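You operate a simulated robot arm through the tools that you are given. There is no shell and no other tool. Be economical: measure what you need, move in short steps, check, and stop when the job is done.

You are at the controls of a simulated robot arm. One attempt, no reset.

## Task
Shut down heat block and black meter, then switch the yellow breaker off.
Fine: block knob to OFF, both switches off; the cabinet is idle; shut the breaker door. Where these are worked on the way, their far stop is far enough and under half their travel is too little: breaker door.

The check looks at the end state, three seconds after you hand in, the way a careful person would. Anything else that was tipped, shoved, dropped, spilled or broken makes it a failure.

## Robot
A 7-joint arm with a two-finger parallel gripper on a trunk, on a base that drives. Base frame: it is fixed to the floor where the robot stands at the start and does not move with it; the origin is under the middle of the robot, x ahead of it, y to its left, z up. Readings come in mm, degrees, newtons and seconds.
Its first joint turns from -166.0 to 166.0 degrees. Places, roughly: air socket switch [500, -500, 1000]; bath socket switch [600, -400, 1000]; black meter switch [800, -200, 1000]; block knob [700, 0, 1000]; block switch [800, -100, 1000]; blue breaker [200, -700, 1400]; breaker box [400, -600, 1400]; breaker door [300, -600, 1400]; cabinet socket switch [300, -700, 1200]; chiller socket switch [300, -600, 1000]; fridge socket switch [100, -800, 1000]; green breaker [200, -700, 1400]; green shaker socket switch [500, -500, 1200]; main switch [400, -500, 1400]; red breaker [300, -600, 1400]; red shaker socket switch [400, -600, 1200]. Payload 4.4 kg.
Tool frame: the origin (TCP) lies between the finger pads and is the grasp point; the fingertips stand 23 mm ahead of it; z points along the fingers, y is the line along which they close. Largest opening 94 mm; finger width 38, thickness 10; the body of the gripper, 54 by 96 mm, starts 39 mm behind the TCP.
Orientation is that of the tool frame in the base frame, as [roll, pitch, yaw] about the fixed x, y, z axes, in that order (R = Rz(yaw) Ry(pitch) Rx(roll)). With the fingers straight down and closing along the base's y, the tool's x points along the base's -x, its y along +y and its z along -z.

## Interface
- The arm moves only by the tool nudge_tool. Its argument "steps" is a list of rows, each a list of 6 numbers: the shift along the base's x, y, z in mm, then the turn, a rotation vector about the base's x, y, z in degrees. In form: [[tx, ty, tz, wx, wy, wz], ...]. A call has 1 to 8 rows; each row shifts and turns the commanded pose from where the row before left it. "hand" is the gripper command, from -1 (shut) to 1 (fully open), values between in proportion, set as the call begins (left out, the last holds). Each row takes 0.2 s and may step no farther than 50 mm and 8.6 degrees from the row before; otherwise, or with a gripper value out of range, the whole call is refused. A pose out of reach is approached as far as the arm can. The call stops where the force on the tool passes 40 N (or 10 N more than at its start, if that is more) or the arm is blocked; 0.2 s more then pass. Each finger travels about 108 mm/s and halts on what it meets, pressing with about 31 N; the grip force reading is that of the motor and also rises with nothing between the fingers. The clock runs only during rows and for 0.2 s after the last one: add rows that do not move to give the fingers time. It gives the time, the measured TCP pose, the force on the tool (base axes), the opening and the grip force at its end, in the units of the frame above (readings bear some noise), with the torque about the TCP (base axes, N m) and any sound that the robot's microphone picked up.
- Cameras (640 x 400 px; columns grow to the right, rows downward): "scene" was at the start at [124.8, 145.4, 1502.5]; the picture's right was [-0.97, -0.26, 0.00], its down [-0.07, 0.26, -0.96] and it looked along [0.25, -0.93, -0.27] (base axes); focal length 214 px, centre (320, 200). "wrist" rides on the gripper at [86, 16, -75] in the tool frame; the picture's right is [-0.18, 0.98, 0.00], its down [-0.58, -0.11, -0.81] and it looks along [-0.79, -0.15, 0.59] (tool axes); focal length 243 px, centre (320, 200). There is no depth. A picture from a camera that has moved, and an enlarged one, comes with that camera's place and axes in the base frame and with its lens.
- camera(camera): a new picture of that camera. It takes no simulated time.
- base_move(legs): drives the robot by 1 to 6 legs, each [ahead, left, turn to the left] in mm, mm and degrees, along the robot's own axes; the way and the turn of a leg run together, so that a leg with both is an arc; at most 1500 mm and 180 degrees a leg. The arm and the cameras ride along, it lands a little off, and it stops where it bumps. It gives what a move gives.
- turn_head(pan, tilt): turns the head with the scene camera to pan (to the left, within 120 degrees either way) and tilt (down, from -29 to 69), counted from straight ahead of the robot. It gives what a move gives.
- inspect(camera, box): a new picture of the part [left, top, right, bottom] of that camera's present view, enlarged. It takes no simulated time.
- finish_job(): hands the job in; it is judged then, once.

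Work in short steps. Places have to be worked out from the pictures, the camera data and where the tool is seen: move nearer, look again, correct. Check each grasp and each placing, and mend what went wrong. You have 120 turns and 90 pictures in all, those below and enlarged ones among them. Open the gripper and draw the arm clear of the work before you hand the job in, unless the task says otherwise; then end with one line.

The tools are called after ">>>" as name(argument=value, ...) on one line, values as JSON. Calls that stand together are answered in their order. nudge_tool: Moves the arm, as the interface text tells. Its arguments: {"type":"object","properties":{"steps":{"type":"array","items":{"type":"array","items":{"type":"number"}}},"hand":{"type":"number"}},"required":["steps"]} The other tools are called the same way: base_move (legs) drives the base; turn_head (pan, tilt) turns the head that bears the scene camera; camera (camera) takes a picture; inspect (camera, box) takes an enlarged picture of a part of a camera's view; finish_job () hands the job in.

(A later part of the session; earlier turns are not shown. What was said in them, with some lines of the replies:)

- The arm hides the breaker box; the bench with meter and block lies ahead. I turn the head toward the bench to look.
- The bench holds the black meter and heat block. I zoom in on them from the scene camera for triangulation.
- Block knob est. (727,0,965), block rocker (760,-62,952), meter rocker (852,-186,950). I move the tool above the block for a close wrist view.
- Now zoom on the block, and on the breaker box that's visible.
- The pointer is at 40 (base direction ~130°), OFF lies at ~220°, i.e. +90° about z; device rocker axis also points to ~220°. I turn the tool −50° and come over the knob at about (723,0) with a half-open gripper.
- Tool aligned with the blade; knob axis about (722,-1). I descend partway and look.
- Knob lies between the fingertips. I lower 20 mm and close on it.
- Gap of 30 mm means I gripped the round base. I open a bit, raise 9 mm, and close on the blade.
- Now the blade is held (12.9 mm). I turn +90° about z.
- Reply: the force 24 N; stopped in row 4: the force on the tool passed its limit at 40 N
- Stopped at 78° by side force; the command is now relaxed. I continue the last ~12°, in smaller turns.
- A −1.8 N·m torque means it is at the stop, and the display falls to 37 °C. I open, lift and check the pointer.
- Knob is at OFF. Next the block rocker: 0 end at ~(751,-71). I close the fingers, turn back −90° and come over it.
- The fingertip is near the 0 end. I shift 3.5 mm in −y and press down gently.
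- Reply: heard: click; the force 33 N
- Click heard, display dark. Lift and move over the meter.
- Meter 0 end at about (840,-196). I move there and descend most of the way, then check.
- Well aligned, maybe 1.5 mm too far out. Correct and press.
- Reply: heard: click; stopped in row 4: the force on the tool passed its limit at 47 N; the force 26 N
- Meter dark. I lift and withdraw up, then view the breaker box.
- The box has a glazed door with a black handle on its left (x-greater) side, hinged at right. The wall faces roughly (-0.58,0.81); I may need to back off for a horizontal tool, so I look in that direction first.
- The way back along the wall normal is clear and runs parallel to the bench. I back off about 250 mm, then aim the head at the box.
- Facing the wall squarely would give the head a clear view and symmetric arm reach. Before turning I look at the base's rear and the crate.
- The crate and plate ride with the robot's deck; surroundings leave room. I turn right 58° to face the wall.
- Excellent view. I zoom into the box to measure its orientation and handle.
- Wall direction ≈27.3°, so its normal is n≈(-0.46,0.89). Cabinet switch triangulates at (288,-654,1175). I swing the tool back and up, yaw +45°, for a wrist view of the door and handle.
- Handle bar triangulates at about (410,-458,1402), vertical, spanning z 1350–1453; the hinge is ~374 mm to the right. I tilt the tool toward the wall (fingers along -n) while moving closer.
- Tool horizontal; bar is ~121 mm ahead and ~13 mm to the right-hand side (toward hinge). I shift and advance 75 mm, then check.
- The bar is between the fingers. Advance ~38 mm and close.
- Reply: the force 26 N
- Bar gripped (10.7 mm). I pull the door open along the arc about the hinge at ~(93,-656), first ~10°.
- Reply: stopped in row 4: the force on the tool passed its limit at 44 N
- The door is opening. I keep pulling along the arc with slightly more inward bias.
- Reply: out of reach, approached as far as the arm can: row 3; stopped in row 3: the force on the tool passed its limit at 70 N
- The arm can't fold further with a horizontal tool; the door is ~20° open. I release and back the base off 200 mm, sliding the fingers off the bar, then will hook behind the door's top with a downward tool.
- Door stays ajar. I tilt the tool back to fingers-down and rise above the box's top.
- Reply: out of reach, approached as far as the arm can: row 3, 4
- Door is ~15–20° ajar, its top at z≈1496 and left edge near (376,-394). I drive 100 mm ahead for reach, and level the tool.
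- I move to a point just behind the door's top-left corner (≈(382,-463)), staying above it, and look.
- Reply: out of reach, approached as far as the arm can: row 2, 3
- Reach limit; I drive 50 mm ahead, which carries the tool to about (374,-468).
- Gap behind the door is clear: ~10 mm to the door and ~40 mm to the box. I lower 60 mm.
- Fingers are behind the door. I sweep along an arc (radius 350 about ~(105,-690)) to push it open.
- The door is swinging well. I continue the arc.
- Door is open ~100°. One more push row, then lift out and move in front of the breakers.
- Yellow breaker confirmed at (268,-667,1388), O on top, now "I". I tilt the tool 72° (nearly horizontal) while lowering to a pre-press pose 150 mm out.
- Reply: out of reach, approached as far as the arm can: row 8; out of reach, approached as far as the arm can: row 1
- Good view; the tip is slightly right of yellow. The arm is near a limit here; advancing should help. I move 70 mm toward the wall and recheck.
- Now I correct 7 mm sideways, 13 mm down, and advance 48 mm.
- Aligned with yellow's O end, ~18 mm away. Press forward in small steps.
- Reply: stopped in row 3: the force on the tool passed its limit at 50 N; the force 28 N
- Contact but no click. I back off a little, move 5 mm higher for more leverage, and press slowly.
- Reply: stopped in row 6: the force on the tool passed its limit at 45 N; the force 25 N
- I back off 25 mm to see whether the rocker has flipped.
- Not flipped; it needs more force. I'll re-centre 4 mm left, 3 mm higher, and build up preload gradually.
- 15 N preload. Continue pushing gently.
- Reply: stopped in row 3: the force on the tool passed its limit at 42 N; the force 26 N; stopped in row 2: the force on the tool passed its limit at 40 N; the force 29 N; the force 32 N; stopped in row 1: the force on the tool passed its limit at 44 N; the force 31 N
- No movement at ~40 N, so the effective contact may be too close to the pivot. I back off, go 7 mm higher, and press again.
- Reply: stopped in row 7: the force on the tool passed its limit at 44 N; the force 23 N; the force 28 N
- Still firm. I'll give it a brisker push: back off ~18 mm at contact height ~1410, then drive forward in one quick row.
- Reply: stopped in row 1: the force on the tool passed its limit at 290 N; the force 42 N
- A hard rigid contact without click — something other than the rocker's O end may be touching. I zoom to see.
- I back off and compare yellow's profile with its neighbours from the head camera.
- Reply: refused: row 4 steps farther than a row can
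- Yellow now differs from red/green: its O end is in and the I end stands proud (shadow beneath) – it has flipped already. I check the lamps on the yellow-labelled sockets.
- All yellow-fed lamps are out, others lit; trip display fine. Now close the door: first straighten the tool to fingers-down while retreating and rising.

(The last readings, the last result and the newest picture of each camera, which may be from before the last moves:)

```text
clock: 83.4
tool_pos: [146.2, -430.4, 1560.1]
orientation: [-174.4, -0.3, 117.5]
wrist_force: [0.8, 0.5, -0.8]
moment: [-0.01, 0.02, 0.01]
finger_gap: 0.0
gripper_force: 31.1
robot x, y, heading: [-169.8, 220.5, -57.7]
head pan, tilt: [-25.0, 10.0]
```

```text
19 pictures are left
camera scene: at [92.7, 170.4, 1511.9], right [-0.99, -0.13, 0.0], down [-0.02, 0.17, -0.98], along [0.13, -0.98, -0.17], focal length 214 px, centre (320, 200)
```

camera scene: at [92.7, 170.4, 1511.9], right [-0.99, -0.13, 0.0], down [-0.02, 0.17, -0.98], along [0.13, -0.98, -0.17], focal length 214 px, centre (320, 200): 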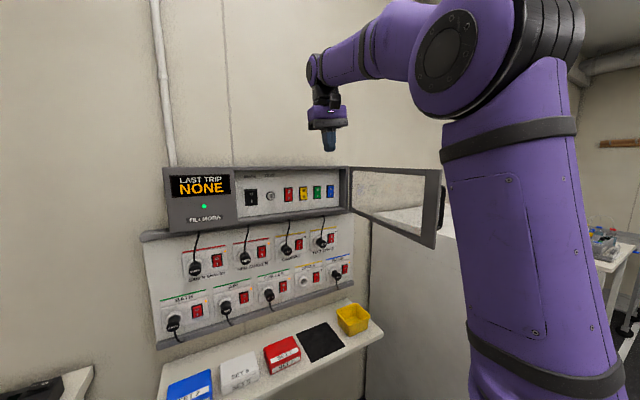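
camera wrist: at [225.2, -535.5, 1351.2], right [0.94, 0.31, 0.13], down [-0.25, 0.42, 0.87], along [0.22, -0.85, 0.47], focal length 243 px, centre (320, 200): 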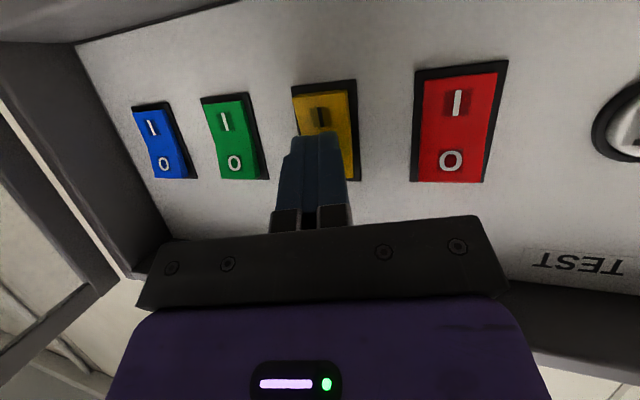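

Door edge confirmed near (-128,-385). I cross over its top to its outer side at ≈(-120,-500), staying high.

>>> nudge_tool(steps=[[-38, -10, 0, 0, 0, 0], [-38, -10, 0, 0, 0, 0], [-38, -10, 0, 0, 0, 0], [-38, -10, 0, 0, 0, 0], [-38, -10, 0, 0, 0, 0], [-38, -10, 0, 0, 0, 0], [-38, -10, 0, 0, 0, 0]])

>>> camera(camera="wrist")

```text
clock: 85.0
tool_pos: [-122.9, -501.9, 1559.1]
orientation: [-174.5, -0.3, 117.5]
wrist_force: [0.9, 0.4, 0.1]
moment: [0.03, 0.07, 0.03]
finger_gap: 0.0
gripper_force: 30.9
robot x, y, heading: [-177.8, 220.0, -57.6]
head pan, tilt: [-25.0, 10.0]
```

```text
18 pictures are left
camera wrist: at [-141.5, -415.2, 1632.4], right [0.95, 0.29, -0.1], down [0.24, -0.53, 0.81], along [0.18, -0.8, -0.58], focal length 243 px, centre (320, 200)
```

wrist: 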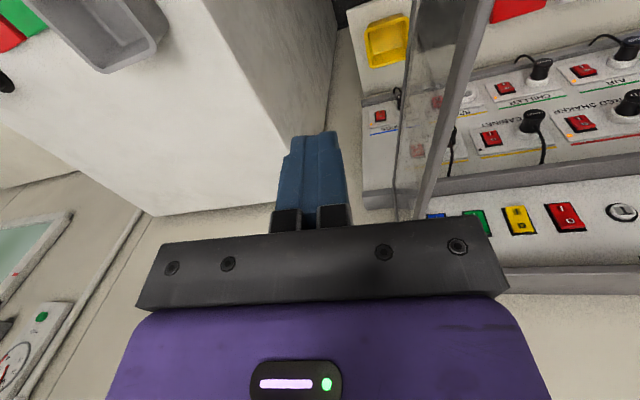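

Clear on the door's outer side (~70 mm). I descend 78 mm, then sweep it shut along an arc.

>>> nudge_tool(steps=[[0, 0, -26, 0, 0, 0], [0, 0, -26, 0, 0, 0], [0, 0, -26, 0, 0, 0], [29.5, 25.6, 0, 0, 0, 0], [32.8, 21.3, 0, 0, 0, 0], [35.4, 16.5, 0, 0, 0, 0], [37.3, 11.4, 0, 0, 0, 0]])

>>> camera(camera="scene")

```text
clock: 86.6
tool_pos: [14.6, -428.1, 1481.4]
orientation: [-174.4, -0.3, 117.4]
wrist_force: [-0.5, -0.1, -0.5]
moment: [-0.01, -0.05, -0.04]
finger_gap: 0.0
gripper_force: 31.1
robot x, y, heading: [-172.9, 217.5, -57.2]
head pan, tilt: [-25.0, 10.0]
```

```text
17 pictures are left
camera scene: at [92.1, 170.1, 1512.0], right [-0.99, -0.13, 0.0], down [-0.02, 0.17, -0.98], along [0.13, -0.98, -0.17], focal length 214 px, centre (320, 200)
```

scene: 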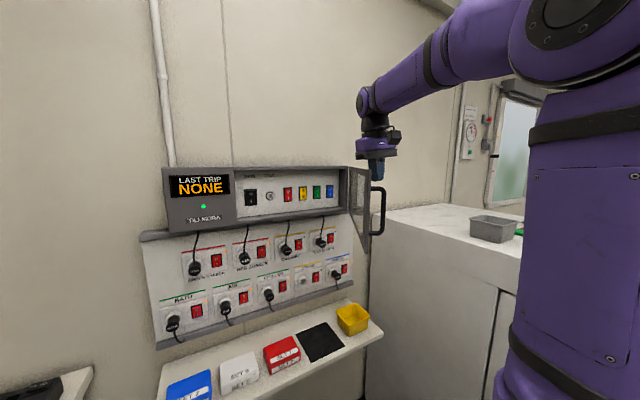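

The door is swinging closed ahead of the fingers. Continue the arc.

>>> nudge_tool(steps=[[38.6, 6.1, 0, 0, 0, 0], [39.1, 0.7, 0, 0, 0, 0], [38.7, -4.7, 0, 0, 0, 0], [37.8, -10.2, 0, 0, 0, 0], [35.9, -15.2, 0, 0, 0, 0]])

>>> camera(camera="scene")

>>> camera(camera="wrist")

```text
clock: 87.8
tool_pos: [202.2, -449.9, 1480.3]
orientation: [-174.4, -0.3, 117.2]
wrist_force: [-0.8, 0.2, 0.8]
moment: [-0.02, -0.06, 0.03]
finger_gap: 0.1
gripper_force: 30.9
robot x, y, heading: [-171.6, 219.9, -57.5]
head pan, tilt: [-25.0, 10.0]
```

```text
16 pictures are left
camera scene: at [92.0, 170.6, 1512.0], right [-0.99, -0.13, 0.0], down [-0.02, 0.17, -0.98], along [0.13, -0.98, -0.17], focal length 214 px, centre (320, 200)
```

scene: 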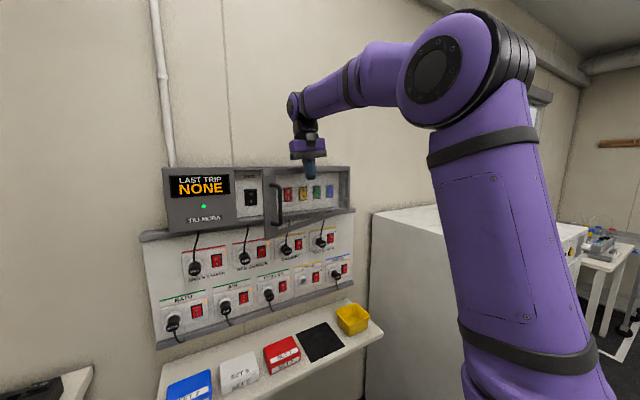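

```text
15 pictures are left
camera wrist: at [182.0, -362.8, 1554.4], right [0.95, 0.29, -0.1], down [0.24, -0.53, 0.81], along [0.18, -0.8, -0.58], focal length 243 px, centre (320, 200)
```

wrist: 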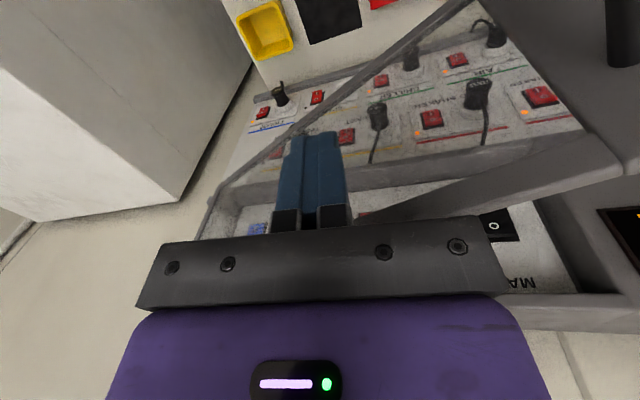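

About 25° left. Continue slowly.

>>> nudge_tool(steps=[[17, -10, 0, 0, 0, 0], [16.5, -10, 0, 0, 0, 0], [15, -12, 0, 0, 0, 0], [15, -12.5, 0, 0, 0, 0], [12, -12.5, 0, 0, 0, 0], [11, -12, 0, 0, 0, 0]])

>>> camera(camera="scene")

```text
clock: 89.2
tool_pos: [289.8, -518.6, 1481.3]
orientation: [-174.4, -0.5, 117.4]
wrist_force: [-0.7, -1.0, 0.2]
moment: [-0.01, -0.02, -0.02]
finger_gap: 0.0
gripper_force: 31.3
robot x, y, heading: [-174.6, 222.4, -57.8]
head pan, tilt: [-25.0, 10.0]
```

```text
14 pictures are left
camera scene: at [92.5, 170.5, 1512.0], right [-0.99, -0.13, 0.0], down [-0.02, 0.17, -0.98], along [0.13, -0.98, -0.17], focal length 214 px, centre (320, 200)
```

scene: 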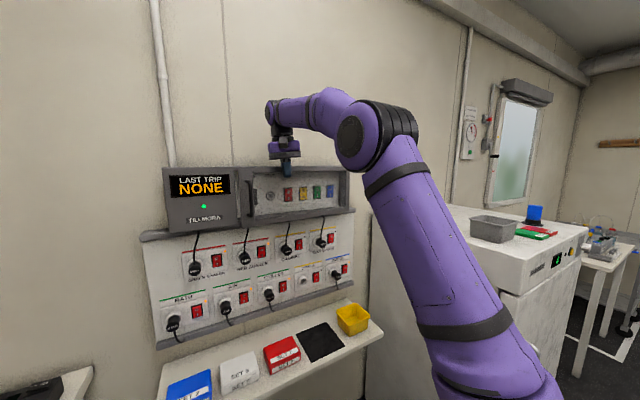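

Almost shut. Now I push straight toward the wall in small steps until it stops.

>>> nudge_tool(steps=[[3, -5.5, 0, 0, 0, 0], [3, -5.5, 0, 0, 0, 0], [3, -5.5, 0, 0, 0, 0], [3, -5.5, 0, 0, 0, 0], [2, -4, 0, 0, 0, 0], [2, -4, 0, 0, 0, 0]])

>>> inspect(camera="scene", box=[150, 140, 370, 250])

```text
clock: 90.6
tool_pos: [305.7, -548.7, 1481.0]
orientation: [-174.4, -0.3, 117.4]
wrist_force: [-0.2, -0.3, -0.4]
moment: [0.02, 0.01, -0.02]
finger_gap: 0.0
gripper_force: 31.0
robot x, y, heading: [-169.4, 218.9, -57.5]
head pan, tilt: [-25.0, 10.0]
```

```text
2.91 times, centred on (260, 195) of scene
camera zoom: at [92.6, 170.4, 1511.9], right [-0.99, -0.13, 0.0], down [-0.02, 0.17, -0.98], along [0.13, -0.98, -0.17], focal length 624 px, centre (494, 214)
```

zoom: 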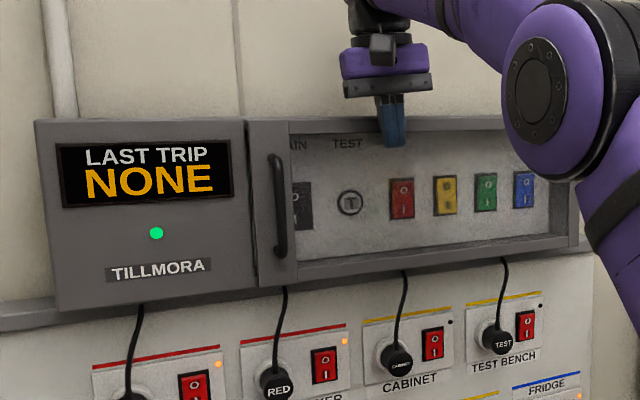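

Nearly flush; no resistance felt yet. Push a few mm more.

>>> nudge_tool(steps=[[1.5, -2.7, 0, 0, 0, 0], [1.5, -2.7, 0, 0, 0, 0], [1.5, -2.7, 0, 0, 0, 0], [1.5, -2.7, 0, 0, 0, 0], [1.5, -2.7, 0, 0, 0, 0], [1.5, -2.7, 0, 0, 0, 0]])

>>> inspect(camera="scene", box=[190, 150, 350, 230])

```text
clock: 91.2
tool_pos: [307.0, -551.4, 1482.0]
orientation: [-174.3, -0.8, 117.4]
wrist_force: [-12.4, 16.2, -2.7]
moment: [-0.15, -0.04, 0.24]
finger_gap: 0.2
gripper_force: 31.0
robot x, y, heading: [-173.6, 224.2, -57.5]
head pan, tilt: [-25.0, 10.0]
stopped in row 3: the force on the tool passed its limit at 47 N (the readings are from after the stop); the commanded pose is now the measured one
```

```text
4.00 times, centred on (270, 190) of scene
camera zoom: at [91.6, 171.8, 1512.1], right [-0.99, -0.13, 0.0], down [-0.02, 0.17, -0.98], along [0.13, -0.98, -0.17], focal length 858 px, centre (520, 240)
```

zoom: 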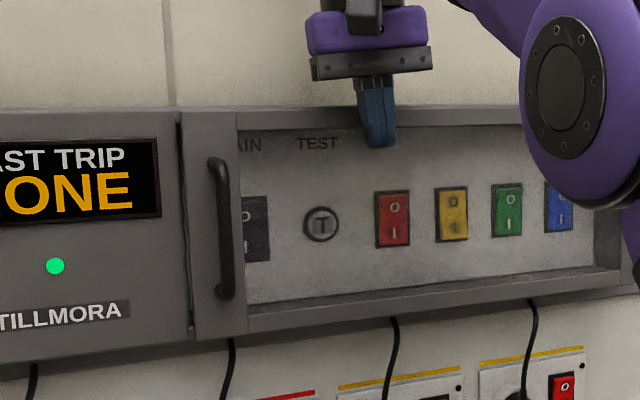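

Firm stop: the door is shut. I back away, lift clear and open the gripper, then verify.

>>> nudge_tool(steps=[[-10, 20, 0, 0, 0, 0], [-20, 38, 0, 0, 0, 0], [-20, 38, 0, 0, 0, 0], [-20, 35, 25, 0, 0, 0], [-10, 20, 40, 0, 0, 0], [-10, 10, 45, 0, 0, 0]])

>>> turn_head(pan=-5, tilt=12)

>>> camera(camera="scene")

>>> inspect(camera="scene", box=[255, 145, 465, 270])

```text
clock: 92.6
tool_pos: [218.9, -393.0, 1591.2]
orientation: [-174.5, -0.7, 117.3]
wrist_force: [0.7, -0.1, -0.6]
moment: [0.01, 0.02, 0.02]
finger_gap: 0.1
gripper_force: 31.4
robot x, y, heading: [-170.5, 220.3, -57.6]
head pan, tilt: [-25.0, 10.0]
```

```text
clock: 93.5
tool_pos: [218.1, -394.9, 1591.4]
orientation: [-174.4, -0.9, 117.3]
wrist_force: [-0.7, -0.9, 0.3]
moment: [0.0, 0.01, 0.02]
finger_gap: 0.0
gripper_force: 31.3
robot x, y, heading: [-172.3, 221.8, -57.6]
head pan, tilt: [-5.0, 12.0]
```

```text
11 pictures are left
camera scene: at [123.3, 180.1, 1508.7], right [-0.89, -0.46, 0.0], down [-0.1, 0.18, -0.98], along [0.45, -0.87, -0.21], focal length 214 px, centre (320, 200)
```

scene: 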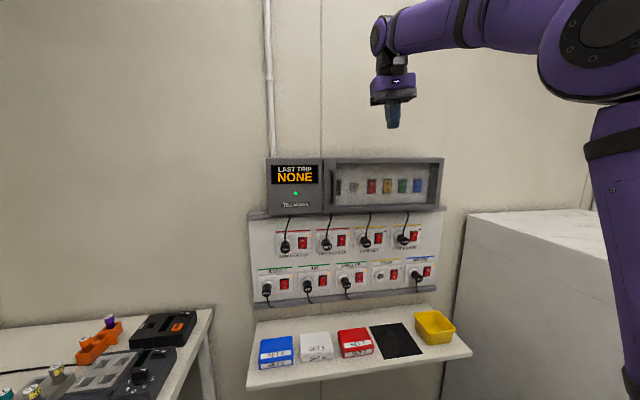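

```text
3.05 times, centred on (360, 208) of scene
camera zoom: at [123.3, 180.1, 1508.7], right [-0.89, -0.46, 0.0], down [-0.1, 0.18, -0.98], along [0.45, -0.87, -0.21], focal length 654 px, centre (198, 177)
```

zoom: 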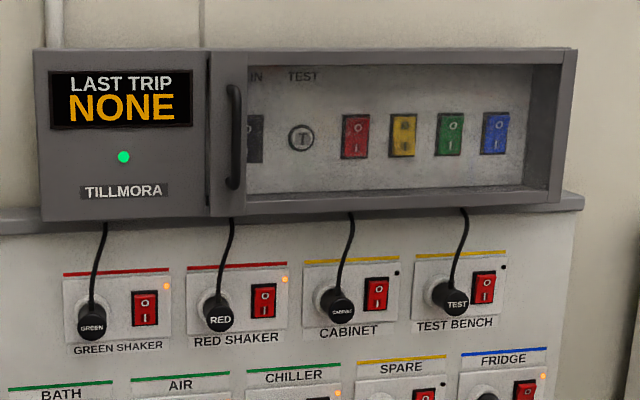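

Door flush, yellow off. I open the gripper and take a last look at block and meter.

>>> nudge_tool(steps=[[0, 0, 0, 0, 0, 0], [0, 0, 0, 0, 0, 0], [0, 0, 0, 0, 0, 0]], hand=1)

>>> inspect(camera="scene", box=[50, 295, 220, 400])

```text
clock: 94.3
tool_pos: [218.7, -393.3, 1591.6]
orientation: [-174.4, -0.8, 117.4]
wrist_force: [-0.8, 0.1, -0.2]
moment: [0.02, 0.01, -0.04]
finger_gap: 93.9
gripper_force: 0.1
robot x, y, heading: [-173.4, 225.2, -57.6]
head pan, tilt: [-5.0, 12.0]
```

```text
3.76 times, centred on (135, 348) of scene
camera zoom: at [123.4, 180.1, 1508.7], right [-0.89, -0.46, 0.0], down [-0.1, 0.18, -0.98], along [0.45, -0.87, -0.21], focal length 807 px, centre (1016, -355)
```

zoom: 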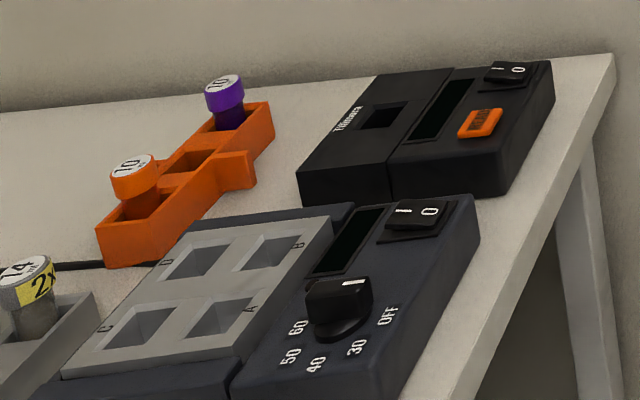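

Knob is at OFF, both displays are dark, door shut, arm clear: hand in.

>>> finish_job()

```text
The job is handed in.
```

The job is handed in: the heat block knob is at OFF, the block and black meter switches are off, the yellow breaker is off, and the breaker door is shut.
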